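You operate a simulated robot arm through the tools that you are given. There is no shell and no other tool. Be economical: measure what you need, move in short steps, check, and stop when the job is done.

The job below is to be done with a simulated two-armed robot. You get a single attempt, and the scene is never put back.

## Task
Put the cork wedge marked "655" from the top of the workbench on the third shelf from the bottom of the steel rack and the cork wedge marked "768" on top of the wax block there. Take the beech mallet and leave it on the top of the grey bench. Take the green cloth and put it on the top of the box with the grey lid. Take the jug under the low stand and leave it on the top of the blue table. Pick up the jar with the black cap with one hand, pass it to the other hand and put it on the second red shelf by the trough from the bottom. Fetch the orange disc and set it on the top of the plywood table. Any order will do. Set down upright: beech mallet, jug under the low stand, jar with the black cap.

It is judged by the outcome, as a careful person would: the job done as asked, and still so three seconds after it is handed in. It fails if anything else is knocked over, pushed out of place, dropped, spilled or broken. A push-on lid holds only when it is set on centred and level and pressed home; a screw cap is set on level and turned clockwise until tight. Flat cloth is picked up by pressing the open fingertips on it (5 to 10 N) and closing them slowly along it; thin cloth reads only 2 to 8 mm in the jaws.

## Robot
Two 7-joint arms with two-finger parallel grippers on one trunk, on a base that drives. Base frame: it is fixed to the floor where the robot stands at the start and does not move with it; the origin is under the middle of the robot, x ahead of it, y to its left, z up. Units: m, rad, N and s.
The left shoulder is at the start at [0.07, 0.13, 1.237], the right one opposite. Places, roughly: beech mallet (25x6x10 cm) [-3.9, 0.5, 0.8]; cork wedge [0.5, 0.25, 1]; green cloth (12x7x3 cm) [-5.3, 4, 0.8]; jar with the black cap [-9.25, 0.25, 0.75]; jug under the low stand [-1, 3.5, 0.75]; orange disc (8x8x5 cm) [-2.3, 0.6, 0.5]; second red shelf by the trough [-11.6, 0.4, 0.7]; third shelf of the steel rack [0.8, 4.7, 0.9]; top of the blue table [-5.5, 3.5, 0.8]; top of the box with the grey lid [-2.3, 0.7, 0.5]; top of the grey bench [-3.7, -2.5, 0.8]; top of the plywood table [0.7, -0.9, 0.7]; wax block (7x10x4 cm) [0.6, 0.1, 0.9]. Payload 1.57 kg a hand.
The tool frame of a hand sits at the grasp point between the pads (the TCP): z along the fingers, y along the line on which they close. The tips reach 0.03 m beyond it. The gripper opens to 0.08 m. The fingers are 0.017 m wide and 0.012 m thick; the gripper's body (0.04 by 0.082 m) begins 0.08 m behind the TCP.
Orientation is that of the tool frame in the base frame, as a unit quaternion [w, x, y, z]. With the fingers straight down and closing along the base's y, the tool's x points along the base's -x, its y along +y and its z along -z.

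## Interface
- The arms move only by the tool apply_moves. It takes "left_targets", "right_targets" or both (then of equal length, played together; a hand with none holds still); each is a list of rows, each a list of 6 numbers: the shift along the tool's x, y, z in m, then the turn, a rotation vector about the tool's x, y, z in rad. In form: [[tx, ty, tz, wx, wy, wz], ...]. A call has 1 to 10 rows; each row shifts and turns the commanded pose from where the row before left it, along the tool's axes as they then stand. "left_gripper" and "right_gripper" are, for a hand that has rows, the gripper command, from -1 (shut) to 1 (fully open), values between in proportion, set as the call begins (left out, the last holds). Each row takes 0.2 s and may step no farther than 0.05 m and 0.15 rad from the row before; otherwise, or with a gripper value out of range, the whole call is refused. A pose out of reach is approached as far as the arm can. The call stops where the force on the tool passes 40 N (or 10 N more than at its start, if that is more) or the arm is blocked; 0.2 s more then pass. The fingers move at their own pace (about 0.108 m/s each) and stop on an object; they squeeze with about 29 N. The grip force told is the motor's: it shows also when the fingers shut on nothing. Time passes only in rows, and 0.2 s behind the last, so rows that do not move let the fingers close. The reply holds the time, the measured pose of the TCP, the force on the tool along the base axes, the opening and the grip force, in the units named above and with some noise, with the torque about the TCP (base axes, N m) and any sound that the robot's microphone picked up.
- Cameras (640 x 400 px; columns grow to the right, rows downward): "scene" is now at [0.1287, 0.0001, 1.4612]; the picture's right is [0.02, -1.00, -0.00], its down [-0.75, -0.02, -0.66] and it looks along [0.66, 0.02, -0.75] (base axes); focal length 296 px, centre (320, 200). "left" rides on the left gripper at [0.072, 0.007, -0.122] in its tool frame; the picture's right is [-0.09, 1.00, 0.00], its down [-0.84, -0.08, -0.54] and it looks along [-0.54, -0.05, 0.84] (tool axes); focal length 238 px, centre (320, 200). "right" rides on the right gripper at [0.072, -0.007, -0.122] in its tool frame; the picture's right is [0.09, 1.00, 0.00], its down [-0.84, 0.08, -0.54] and it looks along [-0.54, 0.05, 0.84] (tool axes); focal length 238 px, centre (320, 200). There is no depth. A picture from a camera that has moved, and an enlarged one, comes with that camera's place and axes in the base frame and with its lens. The place of the scene camera against the robot may be out by one fixed shift of up to 0.018 m in any direction.
- grab_frame(camera): a new picture of that camera. It takes no simulated time.
- slide_trunk(by): slides the trunk up (or, below 0, down) by that many m; the arms and the scene camera ride with it, the base frame stays. It gives what a move gives, with no picture.
- base_move(legs): drives the robot by 1 to 6 legs, each [ahead, left, turn to the left] in m, m and rad, along the robot's own axes; the way and the turn of a leg run together, so that a leg with both is an arc; at most 1.5 m and 3.142 rad a leg. The arms and the cameras ride along, it lands a little off, and it stops where it bumps. It gives what a move gives.
- aim_head(pan, tilt): turns the head with the scene camera to pan (to the left, within 1.501 rad either way) and tilt (down, from -0.506 to 1.204), counted from straight ahead of the robot. It gives what a move gives.
- zoom(camera, box): a new picture of the part [left, top, right, bottom] of that camera's present view, enlarged. It takes no simulated time.
- finish_job(): hands the job in; it is judged then, once.

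Go step by step. Nothing tells you exact positions but the pictures and the camera data: compare them with the known pose of the tool, close in by small moves and look again before you grip or let go. The budget is 217 turns and 208 pictures, counting those below and the enlarged ones. Unless the task says otherwise, let go and move clear before handing in, and close with one line.

The tools are called as name(argument=value, ...) on one line, values as JSON. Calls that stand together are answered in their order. apply_moves: Moves the arms, as the interface text tells. Its arguments: {"type":"object","properties":{"left_targets":{"type":"array","items":{"type":"array","items":{"type":"number"}}},"left_gripper":{"type":"number"},"right_targets":{"type":"array","items":{"type":"array","items":{"type":"number"}}},"right_gripper":{"type":"number"}},"required":[]} The other tools are called the same way: slide_trunk (by) slides the trunk up or down; base_move (legs) drives the base; aim_head (pan, tilt) turns the head that bears the scene camera; grab_frame (camera) takes a picture; zoom (camera, box) takes an enlarged picture of a part of a camera's view; finish_job () hands the job in.

At the start:

```text
t: 0.0
left_position: [0.3969, 0.2219, 1.1782]
left_ee_rot: [0.0, 0.0, 1.0, 0.0]
left_wrist_force: [0.4, -0.8, -0.2]
left_torque: [0.01, -0.03, 0.01]
left_grip_width: 0.0799
left_gripper_force: 0.0
right_position: [0.3943, -0.1181, 1.1789]
right_ee_rot: [0.0, 0.0, 1.0, 0.001]
right_wrist_force: [-0.7, 0.1, 0.6]
right_torque: [-0.01, -0.01, 0.03]
right_grip_width: 0.08
right_gripper_force: 0.1
trunk travel left (down, up): [-0.875, 0.065]
robot x, y, heading: [-0.002, -0.0031, -0.008]
head pan, tilt: [0.024, 0.843]
```

scene: 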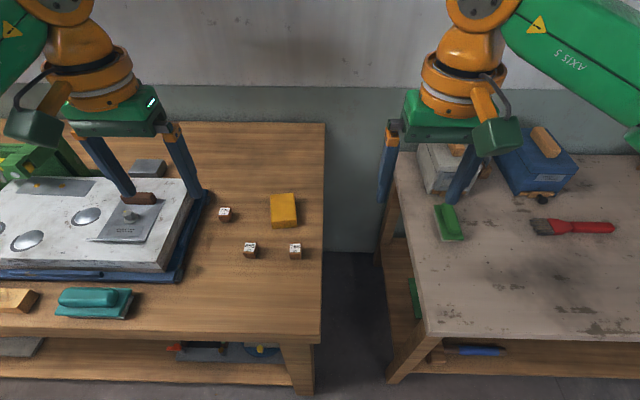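
right: 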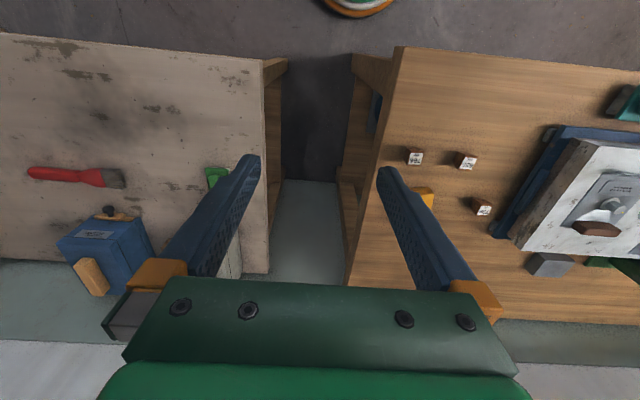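
left: 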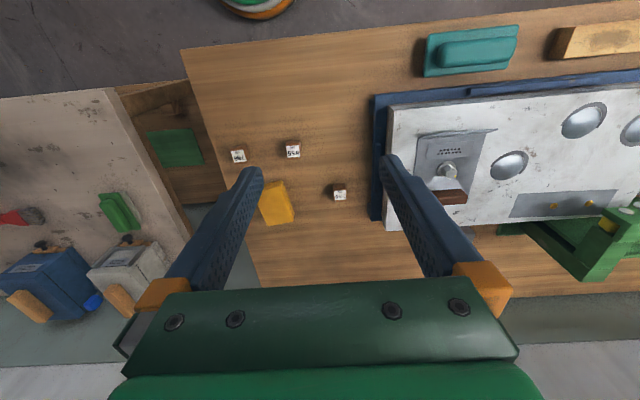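

I see a workbench with three small cork wedges and a yellow wax block ahead. I'll zoom to read the markings first.

zoom(camera="scene", box=[200, 180, 328, 260])

zoom(camera="left", box=[220, 130, 364, 220])

```text
5.00 times, centred on (264, 220) of scene
camera zoom: at [0.1287, 0.0001, 1.4612], right [0.02, -1.0, 0.0], down [-0.75, -0.02, -0.66], along [0.66, 0.02, -0.75], focal length 1479 px, centre (600, 100)
```

zoom: 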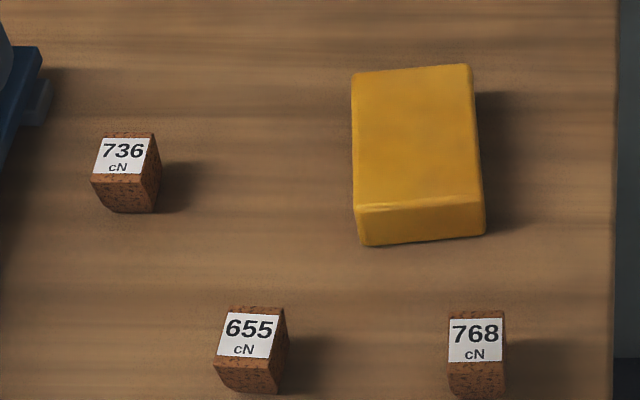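

```text
4.44 times, centred on (292, 175) of left
camera zoom: at [0.3248, 0.2274, 1.3011], right [0.09, 1.0, 0.0], down [0.84, -0.08, 0.54], along [0.54, -0.05, -0.84], focal length 1059 px, centre (444, 311)
```

zoom: 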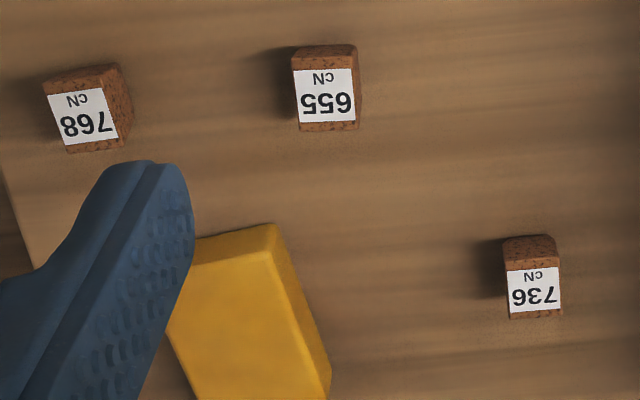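

The 768 wedge is at about (0.478, 0.066), the 655 at (0.479, 0.167), and the wax block centre near (0.58, 0.10). I'll move the left hand over the 768 wedge, then lower the trunk.

apply_moves(left_targets=[[-0.02, -0.039, 0, 0, 0, 0], [-0.02, -0.039, 0, 0, 0, 0], [-0.02, -0.039, 0, 0, 0, 0], [-0.02, -0.039, 0, 0, 0, 0], [0, 0, 0, 0, 0, 0]], left_gripper=0.2)

slide_trunk(by=-0.17)

grab_frame(camera="left")

grab_frame(camera="scene")

```text
t: 1.2
left_position: [0.4531, 0.0752, 1.1692]
left_ee_rot: [0.001, 0.0, 1.0, -0.001]
left_wrist_force: [0.5, 0.9, -0.5]
left_torque: [-0.02, 0.01, 0.02]
left_grip_width: 0.0478
left_gripper_force: 0.0
left hand out of reach, approached as far as the arm can: row 4
right_position: [0.3941, -0.1172, 1.1791]
right_ee_rot: [0.0, 0.0, 1.0, 0.0]
right_wrist_force: [0.2, 0.2, 0.2]
right_torque: [0.0, -0.02, 0.01]
right_grip_width: 0.0801
right_gripper_force: 0.0
trunk travel left (down, up): [-0.875, 0.065]
robot x, y, heading: [-0.0008, 0.0015, -0.004]
head pan, tilt: [0.024, 0.843]
```

```text
t: 3.1
left_position: [0.4524, 0.0744, 0.9997]
left_ee_rot: [0.0, -0.001, 1.0, 0.0]
left_wrist_force: [0.3, -0.1, -0.2]
left_torque: [-0.01, 0.02, 0.0]
left_grip_width: 0.0481
left_gripper_force: 0.1
right_position: [0.3937, -0.1186, 1.0092]
right_ee_rot: [0.0, 0.0, 1.0, 0.0]
right_wrist_force: [-0.4, 0.5, 0.0]
right_torque: [-0.04, -0.02, 0.02]
right_grip_width: 0.0798
right_gripper_force: 0.0
trunk travel left (down, up): [-0.705, 0.235]
robot x, y, heading: [0.0025, 0.0003, 0.003]
head pan, tilt: [0.024, 0.843]
```

```text
202 pictures are left
camera left: at [0.3805, 0.0804, 1.1226], right [0.09, 1.0, 0.0], down [0.84, -0.08, 0.54], along [0.54, -0.05, -0.84], focal length 238 px, centre (320, 200)
```

left: 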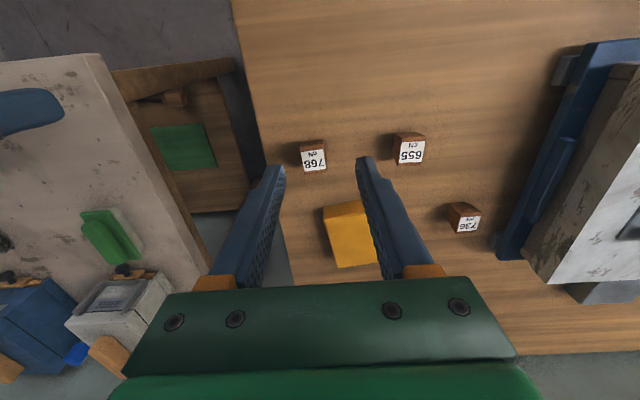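

```text
201 pictures are left
camera scene: at [0.1286, 0.0001, 1.2913], right [0.03, -1.0, 0.0], down [-0.75, -0.02, -0.66], along [0.66, 0.02, -0.75], focal length 296 px, centre (320, 200)
```

scene: 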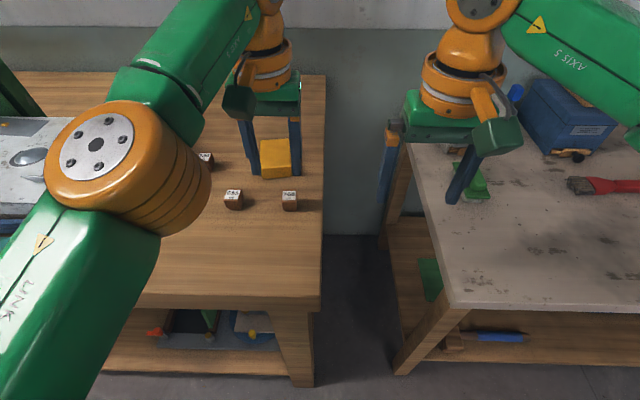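

The left arm ran out of reach at x≈0.453, so the base has to come nearer. I'll look down to see the clearance between the base and the bench.

aim_head(pan=0, tilt=1.204)

grab_frame(camera="scene")

```text
t: 4.0
left_position: [0.4523, 0.074, 1.0003]
left_ee_rot: [0.0, -0.001, 1.0, 0.0]
left_wrist_force: [-0.5, -0.2, 0.6]
left_torque: [0.01, 0.0, 0.01]
left_grip_width: 0.048
left_gripper_force: 0.0
right_position: [0.394, -0.1192, 1.0096]
right_ee_rot: [0.0, 0.0, 1.0, 0.001]
right_wrist_force: [0.0, -0.6, 0.2]
right_torque: [0.04, 0.05, 0.01]
right_grip_width: 0.08
right_gripper_force: 0.1
trunk travel left (down, up): [-0.705, 0.235]
robot x, y, heading: [0.0021, -0.0011, 0.001]
head pan, tilt: [0.0, 1.201]
```

```text
200 pictures are left
camera scene: at [0.1062, -0.0018, 1.2671], right [0.0, -1.0, 0.0], down [-0.93, 0.0, -0.36], along [0.36, 0.0, -0.93], focal length 296 px, centre (320, 200)
```

scene: 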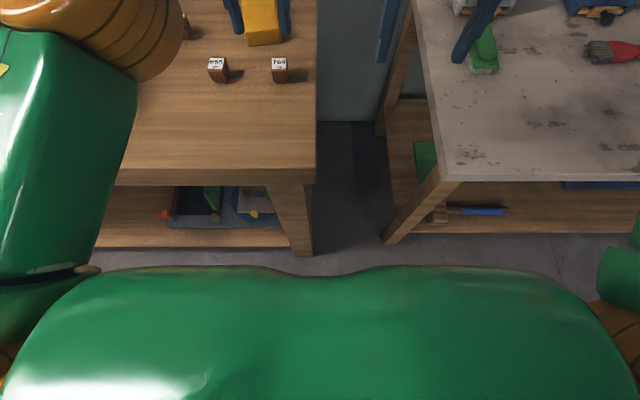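

The torso front is near x≈0.13 and the bench edge near 0.30, so there is room for a small move forward.

base_move(legs=[[0.08, 0, 0]])

aim_head(pan=0.1, tilt=0.9)

grab_frame(camera="left")

```text
t: 5.0
left_position: [0.5293, 0.0739, 1.0017]
left_ee_rot: [0.001, -0.001, 1.0, 0.0]
left_wrist_force: [-0.2, 0.1, -0.2]
left_torque: [0.02, 0.01, -0.03]
left_grip_width: 0.0479
left_gripper_force: 0.0
right_position: [0.4712, -0.1188, 1.0112]
right_ee_rot: [0.002, -0.001, 1.0, 0.0]
right_wrist_force: [-0.8, 0.6, 0.2]
right_torque: [0.0, 0.02, 0.0]
right_grip_width: 0.0797
right_gripper_force: 0.0
trunk travel left (down, up): [-0.705, 0.235]
robot x, y, heading: [0.078, -0.0014, 0.004]
head pan, tilt: [0.0, 1.201]
```

```text
t: 5.8
left_position: [0.5325, 0.0744, 0.9999]
left_ee_rot: [0.0, -0.001, 1.0, 0.0]
left_wrist_force: [-0.1, -0.6, 0.0]
left_torque: [0.0, -0.01, 0.01]
left_grip_width: 0.0482
left_gripper_force: 0.1
right_position: [0.4733, -0.1189, 1.0085]
right_ee_rot: [0.0, 0.001, 1.0, 0.0]
right_wrist_force: [-0.2, 0.6, 0.6]
right_torque: [0.02, 0.0, -0.02]
right_grip_width: 0.0799
right_gripper_force: 0.0
trunk travel left (down, up): [-0.705, 0.235]
robot x, y, heading: [0.0767, 0.001, -0.002]
head pan, tilt: [0.099, 0.901]
```

```text
199 pictures are left
camera left: at [0.4605, 0.0805, 1.1224], right [0.09, 1.0, 0.0], down [0.84, -0.08, 0.54], along [0.54, -0.05, -0.84], focal length 238 px, centre (320, 200)
```

left: 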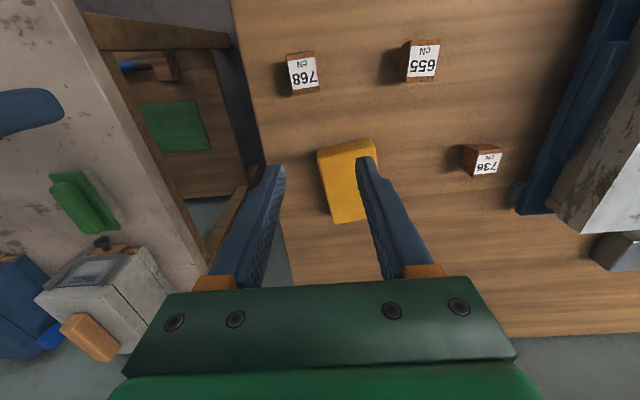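

The 768 wedge's label is at (0.477, 0.065, 0.90). I'll move over it and descend partway.

apply_moves(left_targets=[[0.028, -0.004, 0.01, 0, 0, 0], [0.027, -0.004, 0.02, 0, 0, 0], [0, 0, 0.02, 0, 0, 0], [0, 0, 0, 0, 0, 0]])

grab_frame(camera="left")

```text
t: 6.8
left_position: [0.5352, 0.0619, 0.973]
left_ee_rot: [-0.001, -0.001, 1.0, 0.001]
left_wrist_force: [-0.4, 0.9, 1.0]
left_torque: [0.0, 0.01, -0.02]
left_grip_width: 0.048
left_gripper_force: 0.0
left hand out of reach, approached as far as the arm can: row 1, 2, 3
right_position: [0.4731, -0.1186, 1.01]
right_ee_rot: [0.001, 0.0, 1.0, 0.001]
right_wrist_force: [-0.2, -0.5, -0.1]
right_torque: [-0.01, 0.02, 0.03]
right_grip_width: 0.0798
right_gripper_force: 0.0
trunk travel left (down, up): [-0.705, 0.235]
robot x, y, heading: [0.0778, -0.0013, -0.001]
head pan, tilt: [0.099, 0.901]
```

```text
198 pictures are left
camera left: at [0.4629, 0.0673, 1.0962], right [0.09, 1.0, 0.0], down [0.84, -0.08, 0.54], along [0.54, -0.05, -0.84], focal length 238 px, centre (320, 200)
```

left: 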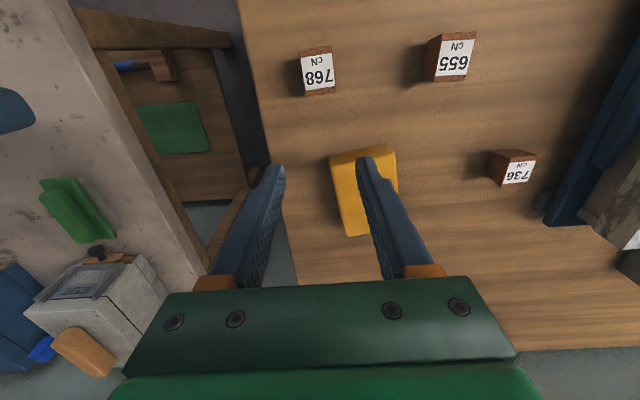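

The left hand reaches poorly across the body. I'll shift the base right so that the wedges lie to the robot's left, then bring the hand back.

base_move(legs=[[0, -0.11, 0]])

apply_moves(left_targets=[[0.03, 0.04, 0, 0, 0, 0], [0.0, 0.04, 0, 0, 0, 0], [0, 0.03, 0, 0, 0, 0], [0, 0, 0, 0, 0, 0]])

grab_frame(camera="left")

```text
t: 8.0
left_position: [0.5349, -0.0465, 0.9748]
left_ee_rot: [-0.001, -0.001, 1.0, -0.001]
left_wrist_force: [-0.2, 0.0, -0.5]
left_torque: [-0.02, 0.0, 0.03]
left_grip_width: 0.0482
left_gripper_force: 0.0
right_position: [0.4742, -0.227, 1.0091]
right_ee_rot: [0.0, 0.0, 1.0, 0.0]
right_wrist_force: [-0.3, -0.1, -0.4]
right_torque: [-0.01, -0.01, 0.03]
right_grip_width: 0.0803
right_gripper_force: 0.0
trunk travel left (down, up): [-0.705, 0.235]
robot x, y, heading: [0.081, -0.1116, 0.004]
head pan, tilt: [0.099, 0.901]
```

```text
t: 9.0
left_position: [0.5416, 0.0598, 0.9963]
left_ee_rot: [-0.002, -0.002, 1.0, 0.0]
left_wrist_force: [-1.1, 0.4, 0.3]
left_torque: [-0.01, 0.01, -0.01]
left_grip_width: 0.048
left_gripper_force: 0.1
left hand out of reach, approached as far as the arm can: row 1, 2
right_position: [0.4729, -0.228, 1.009]
right_ee_rot: [0.0, 0.0, 1.0, 0.0]
right_wrist_force: [-0.9, -0.2, 0.1]
right_torque: [0.01, 0.01, 0.0]
right_grip_width: 0.08
right_gripper_force: 0.1
trunk travel left (down, up): [-0.705, 0.235]
robot x, y, heading: [0.0806, -0.1104, -0.0]
head pan, tilt: [0.099, 0.901]
```

```text
197 pictures are left
camera left: at [0.4706, 0.0648, 1.1193], right [0.09, 1.0, 0.0], down [0.84, -0.08, 0.54], along [0.54, -0.05, -0.84], focal length 238 px, centre (320, 200)
```

left: 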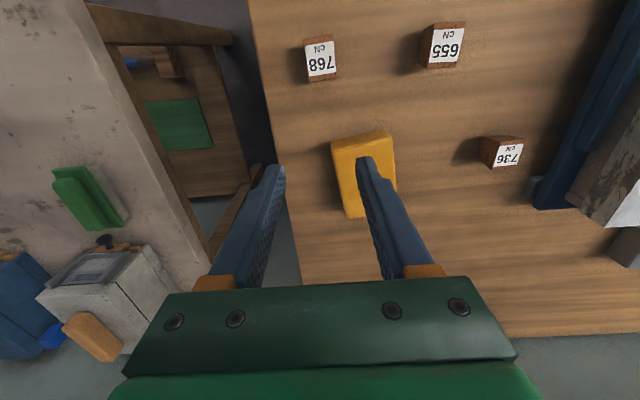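

The hand is now in reach at (0.542, 0.060, 0.996). I'll move back over the 768 wedge.

apply_moves(left_targets=[[0.032, 0.003, 0, 0, 0, 0], [0.032, 0.003, 0, 0, 0, 0], [0, 0, 0, 0, 0, 0]])

```text
t: 9.8
left_position: [0.4793, 0.064, 0.9971]
left_ee_rot: [-0.002, -0.002, 1.0, -0.001]
left_wrist_force: [-0.1, -0.2, 0.0]
left_torque: [-0.01, -0.01, 0.01]
left_grip_width: 0.0481
left_gripper_force: 0.1
right_position: [0.4744, -0.2293, 1.01]
right_ee_rot: [0.0, 0.0, 1.0, 0.0]
right_wrist_force: [-0.3, -0.6, 0.3]
right_torque: [0.01, 0.02, 0.01]
right_grip_width: 0.0796
right_gripper_force: 0.0
trunk travel left (down, up): [-0.705, 0.235]
robot x, y, heading: [0.0732, -0.107, 0.0]
head pan, tilt: [0.099, 0.901]
```

apply_moves(left_targets=[[0, 0.001, 0.025, 0, 0, 0], [0, 0.001, 0.03, 0, 0, 0], [0, 0, 0, 0, 0, 0]])

grab_frame(camera="left")

```text
t: 10.6
left_position: [0.4771, 0.0662, 0.9422]
left_ee_rot: [-0.002, -0.001, 1.0, 0.0]
left_wrist_force: [0.7, 0.2, 0.0]
left_torque: [-0.03, 0.02, 0.0]
left_grip_width: 0.0478
left_gripper_force: 0.1
right_position: [0.4736, -0.2284, 1.0094]
right_ee_rot: [0.0, 0.0, 1.0, 0.0]
right_wrist_force: [0.4, 0.0, 0.4]
right_torque: [0.0, -0.02, 0.02]
right_grip_width: 0.08
right_gripper_force: 0.0
trunk travel left (down, up): [-0.705, 0.235]
robot x, y, heading: [0.0796, -0.1104, 0.002]
head pan, tilt: [0.099, 0.901]
```

```text
196 pictures are left
camera left: at [0.4062, 0.0721, 1.0645], right [0.09, 1.0, 0.0], down [0.84, -0.08, 0.54], along [0.54, -0.05, -0.84], focal length 238 px, centre (320, 200)
```

left: 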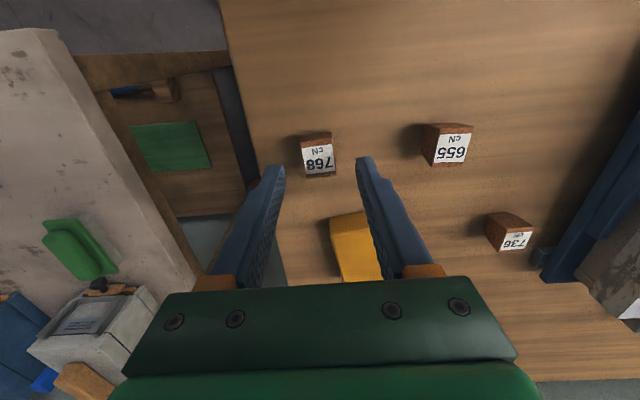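

Centred. I'll descend around the wedge and close.

apply_moves(left_targets=[[0, -0.001, 0.02, 0, 0, 0], [0, 0, 0.016, 0, 0, 0], [0, 0, 0, 0, 0, 0]])

apply_moves(left_targets=[[0, 0, 0, 0, 0, 0], [0, 0, 0, 0, 0, 0], [0, 0, 0, 0, 0, 0]], left_gripper=-1)

grab_frame(camera="left")

```text
t: 11.4
left_position: [0.4788, 0.064, 0.9051]
left_ee_rot: [-0.002, -0.001, 1.0, 0.001]
left_wrist_force: [-0.1, 0.6, 0.0]
left_torque: [0.0, -0.02, 0.03]
left_grip_width: 0.0479
left_gripper_force: 0.2
right_position: [0.4732, -0.2285, 1.0085]
right_ee_rot: [0.0, 0.0, 1.0, 0.0]
right_wrist_force: [0.2, -0.1, -0.5]
right_torque: [-0.03, -0.01, 0.01]
right_grip_width: 0.0801
right_gripper_force: 0.1
trunk travel left (down, up): [-0.705, 0.235]
robot x, y, heading: [0.0802, -0.1075, 0.001]
head pan, tilt: [0.099, 0.901]
```

```text
t: 12.2
left_position: [0.4784, 0.0643, 0.9059]
left_ee_rot: [-0.002, -0.001, 1.0, 0.0]
left_wrist_force: [0.5, 0.7, -0.2]
left_torque: [0.0, 0.03, 0.03]
left_grip_width: 0.0228
left_gripper_force: 28.5
right_position: [0.4734, -0.2289, 1.0078]
right_ee_rot: [0.0, -0.001, 1.0, 0.0]
right_wrist_force: [0.3, -0.4, 0.0]
right_torque: [-0.01, 0.01, 0.0]
right_grip_width: 0.0799
right_gripper_force: 0.0
trunk travel left (down, up): [-0.705, 0.235]
robot x, y, heading: [0.0783, -0.1084, 0.003]
head pan, tilt: [0.099, 0.901]
```

```text
195 pictures are left
camera left: at [0.4068, 0.0711, 1.0286], right [0.09, 1.0, 0.0], down [0.84, -0.08, 0.54], along [0.54, -0.05, -0.84], focal length 238 px, centre (320, 200)
```

left: 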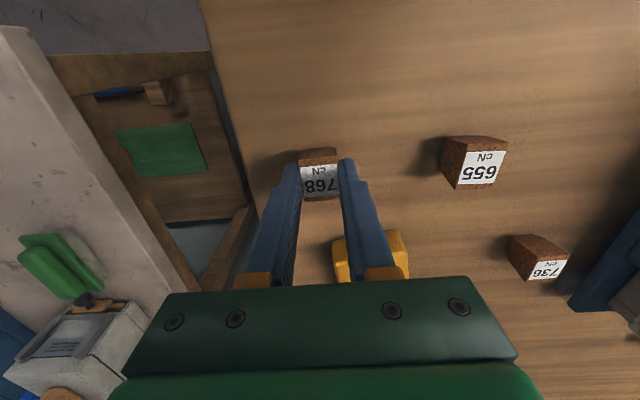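

Gripped (2.3 cm). I'll lift, then nudge the base forward to reach over the wax block.

apply_moves(left_targets=[[0, 0, -0.03, 0, 0, 0], [0, 0, -0.04, 0, 0, 0], [0, 0.018, -0.01, 0, 0, 0], [0, 0.018, 0, 0, 0, 0], [0, 0, 0, 0, 0, 0]])

base_move(legs=[[0.05, 0, 0]])

apply_moves(left_targets=[[-0.025, 0, 0, 0, 0, 0], [-0.025, 0, 0, 0, 0, 0], [0, 0, 0, 0, 0, 0]])

grab_frame(camera="left")

grab_frame(camera="scene")

```text
t: 13.4
left_position: [0.4789, 0.1019, 0.9875]
left_ee_rot: [-0.003, -0.001, 1.0, 0.0]
left_wrist_force: [0.2, -0.6, -0.4]
left_torque: [0.07, 0.04, 0.0]
left_grip_width: 0.0228
left_gripper_force: 28.6
right_position: [0.4731, -0.2284, 1.0084]
right_ee_rot: [0.001, 0.0, 1.0, 0.001]
right_wrist_force: [-0.5, 0.0, -0.6]
right_torque: [0.02, -0.01, 0.0]
right_grip_width: 0.0801
right_gripper_force: 0.0
trunk travel left (down, up): [-0.705, 0.235]
robot x, y, heading: [0.0784, -0.1102, 0.005]
head pan, tilt: [0.099, 0.901]
```

```text
t: 14.3
left_position: [0.527, 0.1017, 0.9887]
left_ee_rot: [0.0, 0.0, 1.0, 0.001]
left_wrist_force: [-0.3, -0.2, -0.5]
left_torque: [0.04, -0.06, -0.03]
left_grip_width: 0.0229
left_gripper_force: 28.9
right_position: [0.5201, -0.2273, 1.0108]
right_ee_rot: [0.003, 0.0, 1.0, 0.0]
right_wrist_force: [0.6, 0.3, 0.5]
right_torque: [-0.02, -0.05, -0.03]
right_grip_width: 0.0799
right_gripper_force: 0.0
trunk travel left (down, up): [-0.705, 0.235]
robot x, y, heading: [0.1297, -0.1065, -0.003]
head pan, tilt: [0.099, 0.901]
```

```text
t: 15.1
left_position: [0.5793, 0.1009, 0.9866]
left_ee_rot: [-0.002, -0.001, 1.0, 0.0]
left_wrist_force: [-0.1, 0.8, -0.7]
left_torque: [-0.02, -0.02, 0.03]
left_grip_width: 0.0228
left_gripper_force: 28.7
right_position: [0.5235, -0.227, 1.0088]
right_ee_rot: [-0.001, 0.0, 1.0, 0.0]
right_wrist_force: [-0.1, 0.9, 0.1]
right_torque: [0.02, 0.01, 0.01]
right_grip_width: 0.0798
right_gripper_force: 0.0
trunk travel left (down, up): [-0.705, 0.235]
robot x, y, heading: [0.1299, -0.1078, 0.006]
head pan, tilt: [0.099, 0.901]
```

```text
194 pictures are left
camera left: at [0.5076, 0.1083, 1.109], right [0.09, 1.0, 0.0], down [0.84, -0.08, 0.54], along [0.54, -0.05, -0.84], focal length 238 px, centre (320, 200)
```

left: 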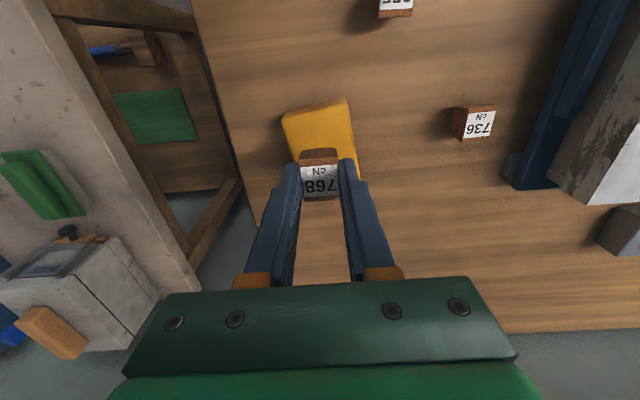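

```text
193 pictures are left
camera scene: at [0.2551, -0.1029, 1.2868], right [0.1, -0.99, 0.0], down [-0.78, -0.08, -0.62], along [0.62, 0.06, -0.78], focal length 296 px, centre (320, 200)
```

scene: 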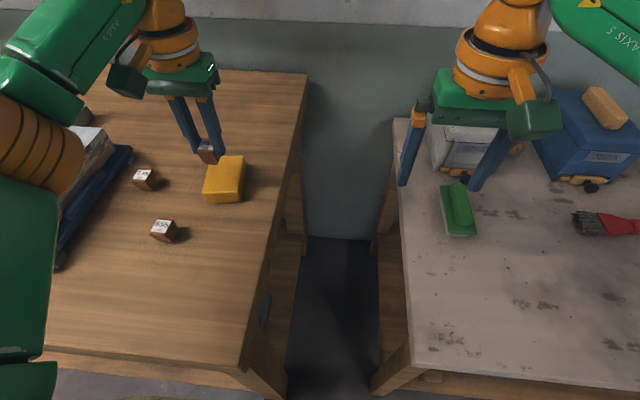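

The wedge is over the wax block's centre. I'll lower it gently.

apply_moves(left_targets=[[0, 0, 0.015, 0, 0, 0], [0, 0, 0.015, 0, 0, 0], [0, 0, 0.006, 0, 0, 0], [0, 0, 0.004, 0, 0, 0], [0, 0, 0, 0, 0, 0]])

zoom(camera="scene", box=[140, 120, 268, 200])

```text
t: 16.3
left_position: [0.5794, 0.102, 0.9457]
left_ee_rot: [-0.001, -0.001, 1.0, 0.0]
left_wrist_force: [0.3, 0.2, -0.5]
left_torque: [0.0, 0.02, -0.02]
left_grip_width: 0.023
left_gripper_force: 29.2
right_position: [0.5232, -0.2274, 1.0084]
right_ee_rot: [0.0, 0.0, 1.0, 0.001]
right_wrist_force: [-0.3, 0.5, -0.2]
right_torque: [0.04, 0.01, 0.0]
right_grip_width: 0.0801
right_gripper_force: 0.2
trunk travel left (down, up): [-0.705, 0.235]
robot x, y, heading: [0.1303, -0.1093, -0.001]
head pan, tilt: [0.099, 0.901]
```

```text
5.00 times, centred on (204, 160) of scene
camera zoom: at [0.2549, -0.1033, 1.2868], right [0.1, -0.99, 0.0], down [-0.78, -0.08, -0.62], along [0.62, 0.06, -0.78], focal length 1479 px, centre (900, 400)
```

zoom: 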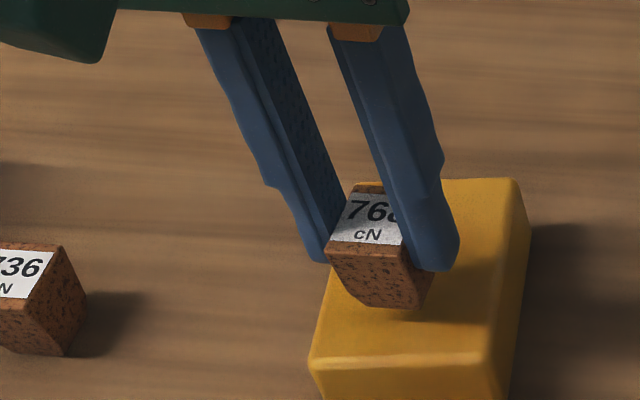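

The wedge hangs towards the left side of the wax block. I'll shift it 13 mm to the right and lower it to contact.

apply_moves(left_targets=[[-0.003, -0.013, 0, 0, 0, 0], [0, 0, 0.003, 0, 0, 0], [0, 0, 0.003, 0, 0, 0], [0, 0, 0, 0, 0, 0]])

zoom(camera="scene", box=[140, 120, 268, 200])

```text
t: 17.3
left_position: [0.5825, 0.0896, 0.9402]
left_ee_rot: [-0.001, -0.001, 1.0, 0.001]
left_wrist_force: [0.1, -0.2, -0.5]
left_torque: [-0.01, 0.0, -0.03]
left_grip_width: 0.0226
left_gripper_force: 29.1
right_position: [0.5234, -0.2273, 1.009]
right_ee_rot: [-0.001, 0.0, 1.0, 0.0]
right_wrist_force: [-0.1, 0.3, 0.0]
right_torque: [0.02, -0.02, -0.01]
right_grip_width: 0.0799
right_gripper_force: 0.0
trunk travel left (down, up): [-0.705, 0.235]
robot x, y, heading: [0.131, -0.109, -0.001]
head pan, tilt: [0.099, 0.901]
```

```text
5.00 times, centred on (204, 160) of scene
camera zoom: at [0.2549, -0.1035, 1.2868], right [0.1, -0.99, 0.0], down [-0.78, -0.08, -0.62], along [0.62, 0.06, -0.78], focal length 1479 px, centre (900, 400)
```

zoom: 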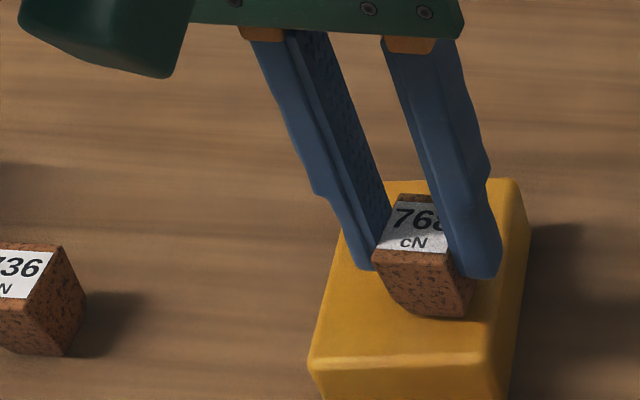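

Well centred. I'll continue down in 3 mm steps until contact.

apply_moves(left_targets=[[0, 0, 0.003, 0, 0, 0], [0, 0, 0.003, 0, 0, 0], [0, 0, 0, 0, 0, 0]])

```text
t: 18.1
left_position: [0.58, 0.0897, 0.9369]
left_ee_rot: [0.002, -0.001, 1.0, 0.0]
left_wrist_force: [9.5, 4.7, 29.0]
left_torque: [0.17, -0.39, 0.02]
left_grip_width: 0.0227
left_gripper_force: 29.0
right_position: [0.5215, -0.2275, 1.0109]
right_ee_rot: [0.001, 0.0, 1.0, 0.001]
right_wrist_force: [-0.6, 0.7, -0.2]
right_torque: [-0.02, -0.02, -0.02]
right_grip_width: 0.08
right_gripper_force: 0.0
trunk travel left (down, up): [-0.705, 0.235]
robot x, y, heading: [0.1283, -0.1086, -0.001]
head pan, tilt: [0.099, 0.901]
```

Contact. I'll ease up slightly, open and retreat upward.

apply_moves(left_targets=[[0, 0, -0.002, 0, 0, 0], [0, 0, 0, 0, 0, 0]])

apply_moves(left_targets=[[0, 0, 0, 0, 0, 0], [0, 0, 0, 0, 0, 0], [0, 0, -0.02, 0, 0, 0], [0, 0, -0.03, 0, 0, 0], [0, 0, -0.03, 0, 0, 0]], left_gripper=0.2)

grab_frame(camera="scene")

```text
t: 18.7
left_position: [0.5804, 0.0887, 0.9373]
left_ee_rot: [-0.001, -0.001, 1.0, 0.0]
left_wrist_force: [1.5, 1.7, 13.9]
left_torque: [0.02, -0.09, -0.01]
left_grip_width: 0.0227
left_gripper_force: 28.9
right_position: [0.5217, -0.2301, 1.0103]
right_ee_rot: [0.001, 0.0, 1.0, 0.001]
right_wrist_force: [0.1, 0.4, -0.2]
right_torque: [-0.02, -0.03, -0.03]
right_grip_width: 0.0799
right_gripper_force: 0.1
trunk travel left (down, up): [-0.705, 0.235]
robot x, y, heading: [0.1265, -0.1097, -0.004]
head pan, tilt: [0.099, 0.901]
```

```text
t: 19.9
left_position: [0.5812, 0.0888, 1.0175]
left_ee_rot: [0.0, -0.001, 1.0, 0.001]
left_wrist_force: [0.0, 0.4, 0.0]
left_torque: [-0.01, 0.0, 0.0]
left_grip_width: 0.0478
left_gripper_force: 0.0
right_position: [0.5239, -0.2289, 1.0103]
right_ee_rot: [0.001, 0.0, 1.0, 0.0]
right_wrist_force: [-0.1, 0.0, 0.1]
right_torque: [0.03, 0.0, 0.01]
right_grip_width: 0.0799
right_gripper_force: 0.2
trunk travel left (down, up): [-0.705, 0.235]
robot x, y, heading: [0.1283, -0.1085, -0.001]
head pan, tilt: [0.099, 0.901]
```

```text
190 pictures are left
camera scene: at [0.2542, -0.1042, 1.2869], right [0.1, -0.99, 0.0], down [-0.78, -0.08, -0.62], along [0.62, 0.06, -0.78], focal length 296 px, centre (320, 200)
```

scene: 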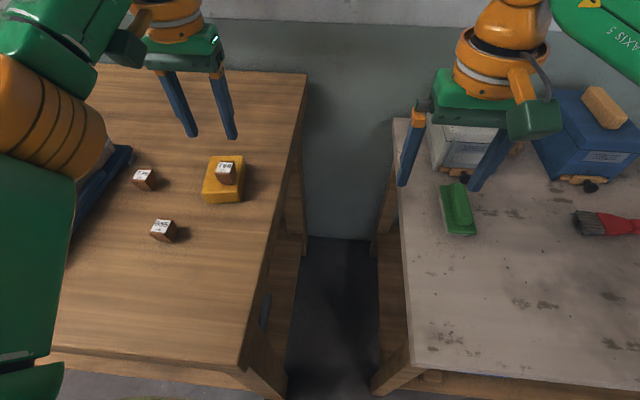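

The 768 wedge sits on the wax block. Next the 655 wedge: I'll move the left hand over (0.478, 0.166).

apply_moves(left_targets=[[0.035, 0.02, 0, 0, 0, 0], [0.035, 0.028, 0, 0, 0, 0], [0.033, 0.029, 0.02, 0, 0, 0], [0, 0, 0.035, 0, 0, 0], [0, 0, 0, 0, 0, 0]])

grab_frame(camera="left")

```text
t: 21.1
left_position: [0.4783, 0.1651, 0.9617]
left_ee_rot: [-0.001, -0.001, 1.0, 0.0]
left_wrist_force: [0.5, -0.6, 0.0]
left_torque: [-0.01, 0.0, 0.01]
left_grip_width: 0.0479
left_gripper_force: 0.0
right_position: [0.5239, -0.2284, 1.0094]
right_ee_rot: [-0.001, 0.001, 1.0, 0.0]
right_wrist_force: [-0.3, -0.7, 0.5]
right_torque: [-0.01, 0.02, 0.02]
right_grip_width: 0.0801
right_gripper_force: 0.1
trunk travel left (down, up): [-0.705, 0.235]
robot x, y, heading: [0.1306, -0.1132, 0.001]
head pan, tilt: [0.099, 0.901]
```

```text
189 pictures are left
camera left: at [0.4062, 0.1716, 1.0843], right [0.09, 1.0, 0.0], down [0.84, -0.08, 0.54], along [0.54, -0.05, -0.84], focal length 238 px, centre (320, 200)
```

left: 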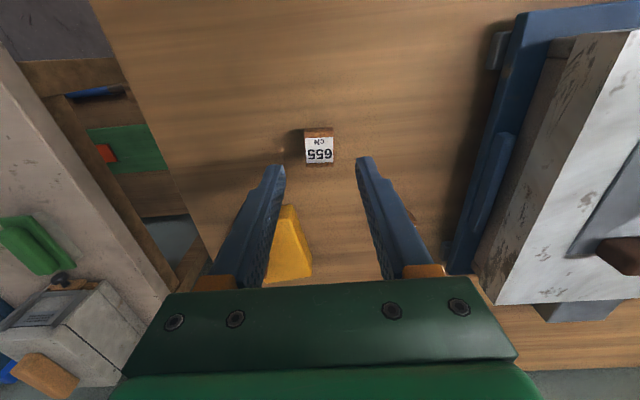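

apply_moves(left_targets=[[0, 0, 0.03, 0, 0, 0], [0.001, 0, 0.026, 0, 0, 0], [0, 0, 0, 0, 0, 0]])

apply_moves(left_targets=[[0, 0, 0, 0, 0, 0], [0, 0, 0, 0, 0, 0], [0, 0, 0, 0, 0, 0]], left_gripper=-1)

apply_moves(left_targets=[[0, 0, -0.03, 0, 0, 0], [0, 0, -0.04, 0, 0, 0], [0, 0, -0.04, 0, 0, 0], [0.04, 0, 0, 0, 0, 0], [0.04, 0, 0, 0, 0, 0], [0, 0, 0, 0, 0, 0]])

grab_frame(camera="left")

```text
t: 21.9
left_position: [0.4777, 0.1659, 0.9062]
left_ee_rot: [-0.001, -0.001, 1.0, 0.0]
left_wrist_force: [0.4, 0.3, -0.1]
left_torque: [-0.01, 0.01, -0.01]
left_grip_width: 0.0481
left_gripper_force: 0.1
right_position: [0.5232, -0.228, 1.0091]
right_ee_rot: [0.0, 0.001, 1.0, 0.0]
right_wrist_force: [-0.1, -0.4, -1.0]
right_torque: [0.0, 0.01, -0.05]
right_grip_width: 0.0798
right_gripper_force: 0.0
trunk travel left (down, up): [-0.705, 0.235]
robot x, y, heading: [0.1299, -0.1095, -0.003]
head pan, tilt: [0.099, 0.901]
```

```text
t: 22.7
left_position: [0.4778, 0.1656, 0.9052]
left_ee_rot: [-0.002, -0.001, 1.0, 0.001]
left_wrist_force: [-0.3, -0.2, 0.6]
left_torque: [0.01, 0.0, 0.01]
left_grip_width: 0.0227
left_gripper_force: 28.7
right_position: [0.5245, -0.2275, 1.0093]
right_ee_rot: [0.001, 0.0, 1.0, 0.001]
right_wrist_force: [0.0, -0.3, 0.2]
right_torque: [0.01, -0.03, 0.01]
right_grip_width: 0.0802
right_gripper_force: 0.1
trunk travel left (down, up): [-0.705, 0.235]
robot x, y, heading: [0.1263, -0.111, 0.0]
head pan, tilt: [0.099, 0.901]
```

```text
t: 24.1
left_position: [0.3999, 0.1647, 1.0151]
left_ee_rot: [-0.003, -0.001, 1.0, 0.0]
left_wrist_force: [-0.7, -0.2, -0.4]
left_torque: [0.01, 0.0, 0.01]
left_grip_width: 0.0226
left_gripper_force: 28.5
right_position: [0.5253, -0.2276, 1.0094]
right_ee_rot: [0.0, 0.0, 1.0, 0.001]
right_wrist_force: [-0.6, -0.2, -0.7]
right_torque: [0.04, 0.02, 0.01]
right_grip_width: 0.08
right_gripper_force: 0.1
trunk travel left (down, up): [-0.705, 0.235]
robot x, y, heading: [0.1335, -0.1102, -0.005]
head pan, tilt: [0.099, 0.901]
```

```text
188 pictures are left
camera left: at [0.3268, 0.1707, 1.1375], right [0.09, 1.0, 0.0], down [0.84, -0.08, 0.54], along [0.54, -0.05, -0.84], focal length 238 px, centre (320, 200)
```

left: 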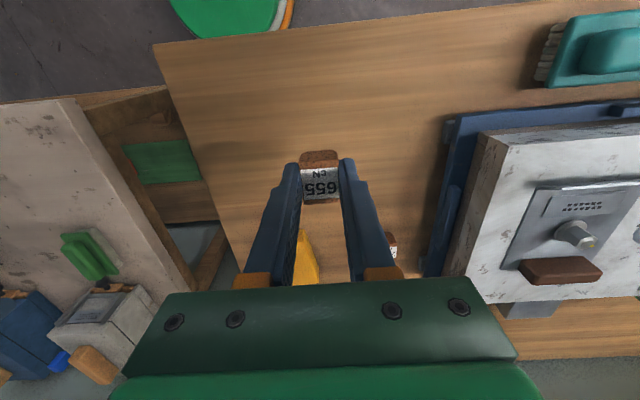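

I have the 655 wedge. I'll back off and look around for the way to the steel rack.

base_move(legs=[[-0.5, 0, 0]])

aim_head(pan=1.4, tilt=0.35)

grab_frame(camera="scene")

```text
t: 27.1
left_position: [-0.1094, 0.1649, 1.0141]
left_ee_rot: [-0.002, -0.001, 1.0, 0.0]
left_wrist_force: [0.7, 0.5, -0.3]
left_torque: [0.01, 0.02, 0.0]
left_grip_width: 0.023
left_gripper_force: 28.6
right_position: [0.0173, -0.229, 1.0093]
right_ee_rot: [0.001, 0.0, 1.0, 0.001]
right_wrist_force: [0.7, 0.0, -0.4]
right_torque: [0.04, -0.01, 0.0]
right_grip_width: 0.0802
right_gripper_force: 0.1
trunk travel left (down, up): [-0.705, 0.235]
robot x, y, heading: [-0.3767, -0.1112, -0.001]
head pan, tilt: [0.099, 0.901]
```

```text
t: 28.6
left_position: [-0.1099, 0.1654, 1.0145]
left_ee_rot: [-0.002, -0.001, 1.0, 0.0]
left_wrist_force: [1.1, 0.8, 0.4]
left_torque: [-0.02, 0.02, -0.03]
left_grip_width: 0.0226
left_gripper_force: 28.8
right_position: [0.017, -0.2277, 1.0098]
right_ee_rot: [0.0, 0.0, 1.0, 0.0]
right_wrist_force: [-0.4, 0.2, 1.0]
right_torque: [0.0, -0.03, 0.0]
right_grip_width: 0.08
right_gripper_force: 0.0
trunk travel left (down, up): [-0.705, 0.235]
robot x, y, heading: [-0.3785, -0.1098, 0.003]
head pan, tilt: [1.4, 0.351]
```

```text
187 pictures are left
camera scene: at [-0.3119, -0.0192, 1.3344], right [0.99, -0.17, 0.0], down [-0.06, -0.34, -0.94], along [0.16, 0.93, -0.34], focal length 296 px, centre (320, 200)
```

scene: 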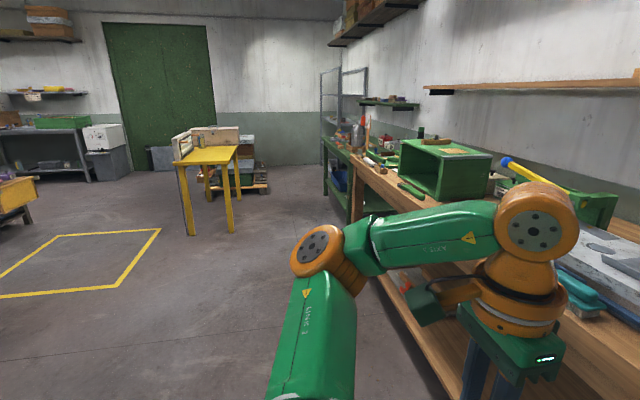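

The steel rack is at the far end past the yellow table. I'll turn left and drive up the aisle.

base_move(legs=[[0, 0, 1.571], [1.4, -0.1, 0], [1.2, -0.1, 0]])

aim_head(pan=-0.3, tilt=0.35)

grab_frame(camera="scene")

```text
t: 45.1
left_position: [-0.4391, 2.7501, 1.0152]
left_ee_rot: [-0.001, -0.706, 0.708, -0.002]
left_wrist_force: [-0.5, 0.2, 0.0]
left_torque: [0.0, -0.04, 0.01]
left_grip_width: 0.0226
left_gripper_force: 29.0
right_position: [-0.0468, 2.8719, 1.0098]
right_ee_rot: [0.0, -0.705, 0.709, 0.0]
right_wrist_force: [0.6, 0.3, 0.0]
right_torque: [0.01, 0.0, -0.01]
right_grip_width: 0.0803
right_gripper_force: 0.1
trunk travel left (down, up): [-0.705, 0.235]
robot x, y, heading: [-0.1632, 2.4764, 1.566]
head pan, tilt: [1.4, 0.351]
```

```text
t: 46.8
left_position: [-0.4404, 2.75, 1.0147]
left_ee_rot: [-0.002, -0.706, 0.708, -0.001]
left_wrist_force: [1.1, -0.3, 0.1]
left_torque: [0.02, 0.0, 0.01]
left_grip_width: 0.0227
left_gripper_force: 29.4
right_position: [-0.047, 2.8728, 1.0091]
right_ee_rot: [-0.001, -0.705, 0.709, -0.001]
right_wrist_force: [0.4, 0.0, -0.2]
right_torque: [0.02, 0.0, 0.01]
right_grip_width: 0.0798
right_gripper_force: 0.0
trunk travel left (down, up): [-0.705, 0.235]
robot x, y, heading: [-0.1658, 2.4803, 1.569]
head pan, tilt: [-0.3, 0.351]
```

```text
186 pictures are left
camera scene: at [-0.1396, 2.6171, 1.3344], right [0.95, -0.3, 0.0], down [-0.1, -0.33, -0.94], along [0.28, 0.9, -0.34], focal length 296 px, centre (320, 200)
```

scene: 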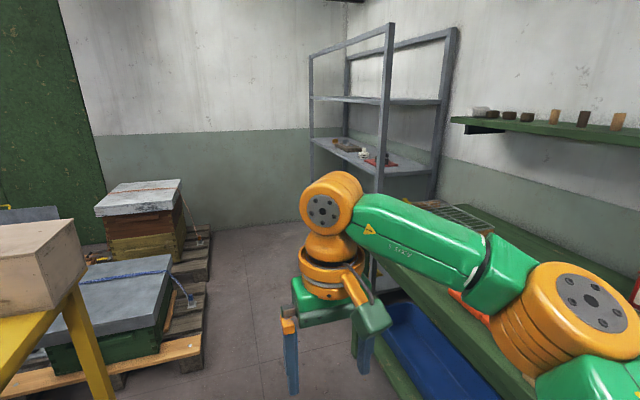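

The rack opens towards −x, with its front at x≈0.65 and y 4.06–5.45. I'll drive alongside it and turn to face it.

base_move(legs=[[1.0, -0.04, 0], [1.0, -0.02, 0], [0, 0, -1.571]])

aim_head(pan=0.1, tilt=0.5)

grab_frame(camera="scene")

```text
t: 60.6
left_position: [0.1899, 4.7471, 1.0146]
left_ee_rot: [-0.001, 0.013, 1.0, 0.0]
left_wrist_force: [-0.1, 0.7, -0.6]
left_torque: [0.02, -0.01, -0.02]
left_grip_width: 0.0229
left_gripper_force: 29.9
right_position: [0.305, 4.3504, 1.0098]
right_ee_rot: [0.001, 0.014, 1.0, -0.001]
right_wrist_force: [0.0, 0.7, -0.2]
right_torque: [-0.02, -0.01, 0.01]
right_grip_width: 0.0801
right_gripper_force: 0.0
trunk travel left (down, up): [-0.705, 0.235]
robot x, y, heading: [-0.0841, 4.4834, -0.032]
head pan, tilt: [-0.3, 0.351]
```

```text
t: 61.5
left_position: [0.1891, 4.7463, 1.0156]
left_ee_rot: [-0.002, 0.013, 1.0, 0.0]
left_wrist_force: [-0.4, -0.7, 0.4]
left_torque: [-0.01, -0.02, 0.0]
left_grip_width: 0.0227
left_gripper_force: 29.6
right_position: [0.3043, 4.3503, 1.0086]
right_ee_rot: [0.0, 0.013, 1.0, 0.001]
right_wrist_force: [0.7, -0.4, 0.1]
right_torque: [-0.02, 0.03, 0.01]
right_grip_width: 0.0803
right_gripper_force: 0.2
trunk travel left (down, up): [-0.705, 0.235]
robot x, y, heading: [-0.0863, 4.4798, -0.029]
head pan, tilt: [0.099, 0.499]
```

```text
185 pictures are left
camera scene: at [0.0546, 4.4836, 1.3207], right [0.07, -1.0, 0.0], down [-0.48, -0.03, -0.88], along [0.88, 0.06, -0.48], focal length 296 px, centre (320, 200)
```

scene: 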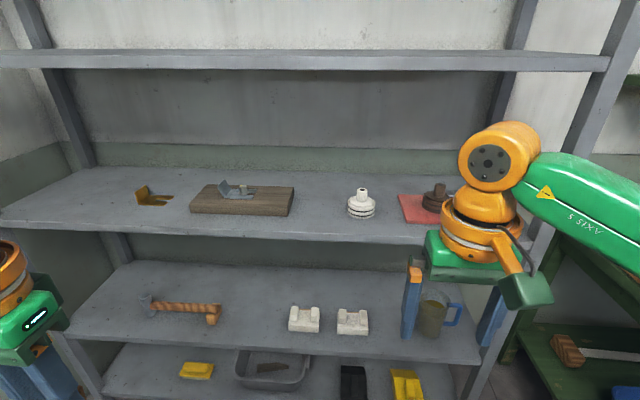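

The third shelf is the one with the board and the white cone, with a gap between them near y≈4.54. I'll retract the right hand and drive closer.

apply_moves(right_targets=[[0.05, 0, 0, 0, 0, 0], [0.05, 0, 0, 0, 0, 0], [0.05, 0, 0, 0, 0, 0], [0.03, 0, 0, 0, 0, 0]])

base_move(legs=[[0.33, -0.1, 0.03]])

aim_head(pan=0.2, tilt=0.6)

grab_frame(camera="scene")

```text
t: 62.5
left_position: [0.1898, 4.7474, 1.0148]
left_ee_rot: [-0.001, 0.013, 1.0, 0.001]
left_wrist_force: [0.3, 0.5, -0.1]
left_torque: [-0.05, 0.04, -0.02]
left_grip_width: 0.0226
left_gripper_force: 28.8
right_position: [0.1239, 4.355, 1.0094]
right_ee_rot: [0.0, 0.013, 1.0, 0.0]
right_wrist_force: [-0.5, 0.6, 0.6]
right_torque: [-0.02, -0.04, 0.01]
right_grip_width: 0.0801
right_gripper_force: 0.2
trunk travel left (down, up): [-0.705, 0.235]
robot x, y, heading: [-0.0847, 4.4796, -0.027]
head pan, tilt: [0.099, 0.499]
```

```text
t: 64.7
left_position: [0.5105, 4.6504, 1.0165]
left_ee_rot: [0.0, -0.001, 1.0, -0.001]
left_wrist_force: [-0.2, 0.4, 0.2]
left_torque: [0.0, 0.03, 0.01]
left_grip_width: 0.0227
left_gripper_force: 28.4
right_position: [0.4581, 4.2576, 1.0095]
right_ee_rot: [0.0, -0.001, 1.0, -0.001]
right_wrist_force: [1.0, -0.5, 0.2]
right_torque: [0.01, 0.0, 0.0]
right_grip_width: 0.0799
right_gripper_force: 0.0
trunk travel left (down, up): [-0.705, 0.235]
robot x, y, heading: [0.2455, 4.3728, 0.005]
head pan, tilt: [0.099, 0.499]
```

```text
t: 65.4
left_position: [0.5123, 4.65, 1.0157]
left_ee_rot: [-0.002, 0.0, 1.0, 0.0]
left_wrist_force: [-0.6, 0.0, -0.7]
left_torque: [-0.02, -0.01, -0.03]
left_grip_width: 0.0228
left_gripper_force: 29.1
right_position: [0.4594, 4.2562, 1.0088]
right_ee_rot: [0.0, -0.001, 1.0, 0.001]
right_wrist_force: [-0.7, 0.4, 0.2]
right_torque: [-0.01, -0.01, -0.01]
right_grip_width: 0.0801
right_gripper_force: 0.0
trunk travel left (down, up): [-0.705, 0.235]
robot x, y, heading: [0.2454, 4.375, 0.001]
head pan, tilt: [0.201, 0.6]
```

```text
184 pictures are left
camera scene: at [0.3809, 4.3922, 1.3116], right [0.2, -0.98, 0.0], down [-0.55, -0.11, -0.83], along [0.81, 0.17, -0.56], focal length 296 px, centre (320, 200)
```

scene: 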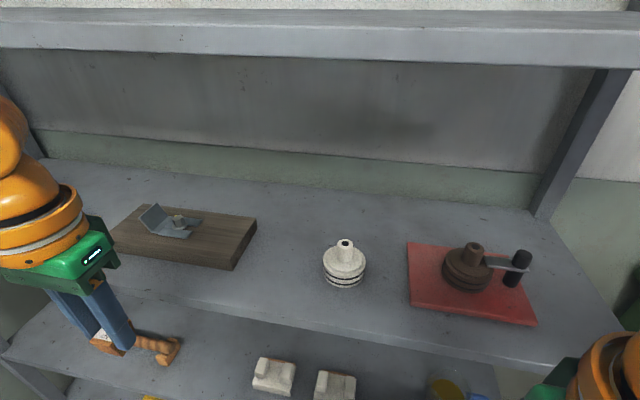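

The free spot is at (0.72, 4.54). I'll lower the hand, align in y, then slide in under the upper shelf.

apply_moves(left_targets=[[0, -0.04, 0.02, 0, 0, 0], [0, -0.04, 0.02, 0, 0, 0], [0, -0.03, 0.008, 0, 0, 0], [-0.04, 0, 0, 0, 0, 0], [-0.04, 0, 0, 0, 0, 0], [0, 0, 0, 0, 0, 0]])

grab_frame(camera="scene")

```text
t: 66.8
left_position: [0.5914, 4.5403, 0.9678]
left_ee_rot: [-0.001, -0.002, 1.0, 0.0]
left_wrist_force: [0.1, -0.2, 0.0]
left_torque: [0.01, -0.01, 0.0]
left_grip_width: 0.0228
left_gripper_force: 28.9
right_position: [0.4586, 4.2565, 1.009]
right_ee_rot: [0.001, -0.001, 1.0, 0.0]
right_wrist_force: [-0.1, 0.0, -0.1]
right_torque: [0.01, -0.05, 0.04]
right_grip_width: 0.0802
right_gripper_force: 0.0
trunk travel left (down, up): [-0.705, 0.235]
robot x, y, heading: [0.2445, 4.3738, 0.002]
head pan, tilt: [0.201, 0.6]
```

```text
183 pictures are left
camera scene: at [0.3798, 4.3922, 1.3117], right [0.2, -0.98, 0.0], down [-0.55, -0.11, -0.83], along [0.81, 0.17, -0.56], focal length 296 px, centre (320, 200)
```

scene: 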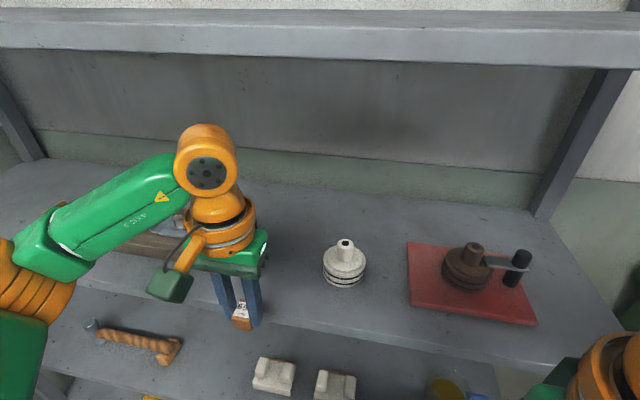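

Hub top is about 1.22, below the upper shelf. I'll continue in.

apply_moves(left_targets=[[-0.03, 0, 0.005, 0, 0, 0], [-0.04, 0, 0, 0, 0, 0], [-0.04, 0, 0, 0, 0, 0], [-0.02, 0, 0, 0, 0, 0], [0, 0, 0, 0, 0, 0]])

grab_frame(camera="scene")

```text
t: 68.0
left_position: [0.7212, 4.5416, 0.9618]
left_ee_rot: [-0.001, -0.001, 1.0, 0.001]
left_wrist_force: [0.2, 0.5, -0.9]
left_torque: [0.0, 0.0, 0.03]
left_grip_width: 0.0226
left_gripper_force: 28.7
right_position: [0.4584, 4.2574, 1.0086]
right_ee_rot: [-0.001, -0.001, 1.0, 0.0]
right_wrist_force: [-0.7, 0.7, -0.8]
right_torque: [-0.01, 0.0, -0.03]
right_grip_width: 0.08
right_gripper_force: 0.1
trunk travel left (down, up): [-0.705, 0.235]
robot x, y, heading: [0.2468, 4.3771, 0.003]
head pan, tilt: [0.201, 0.6]
```

```text
182 pictures are left
camera scene: at [0.3804, 4.3927, 1.3117], right [0.2, -0.98, 0.0], down [-0.55, -0.11, -0.83], along [0.81, 0.17, -0.56], focal length 296 px, centre (320, 200)
```

scene: 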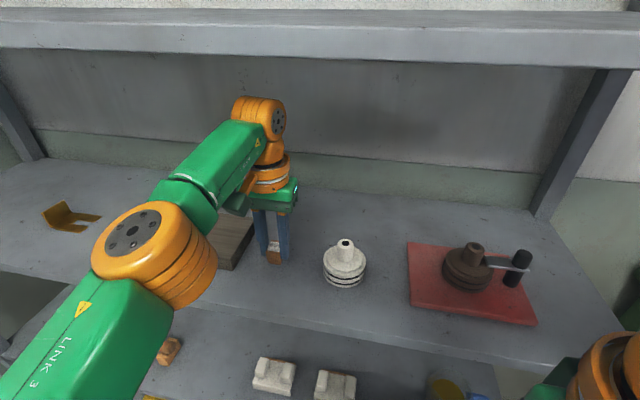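

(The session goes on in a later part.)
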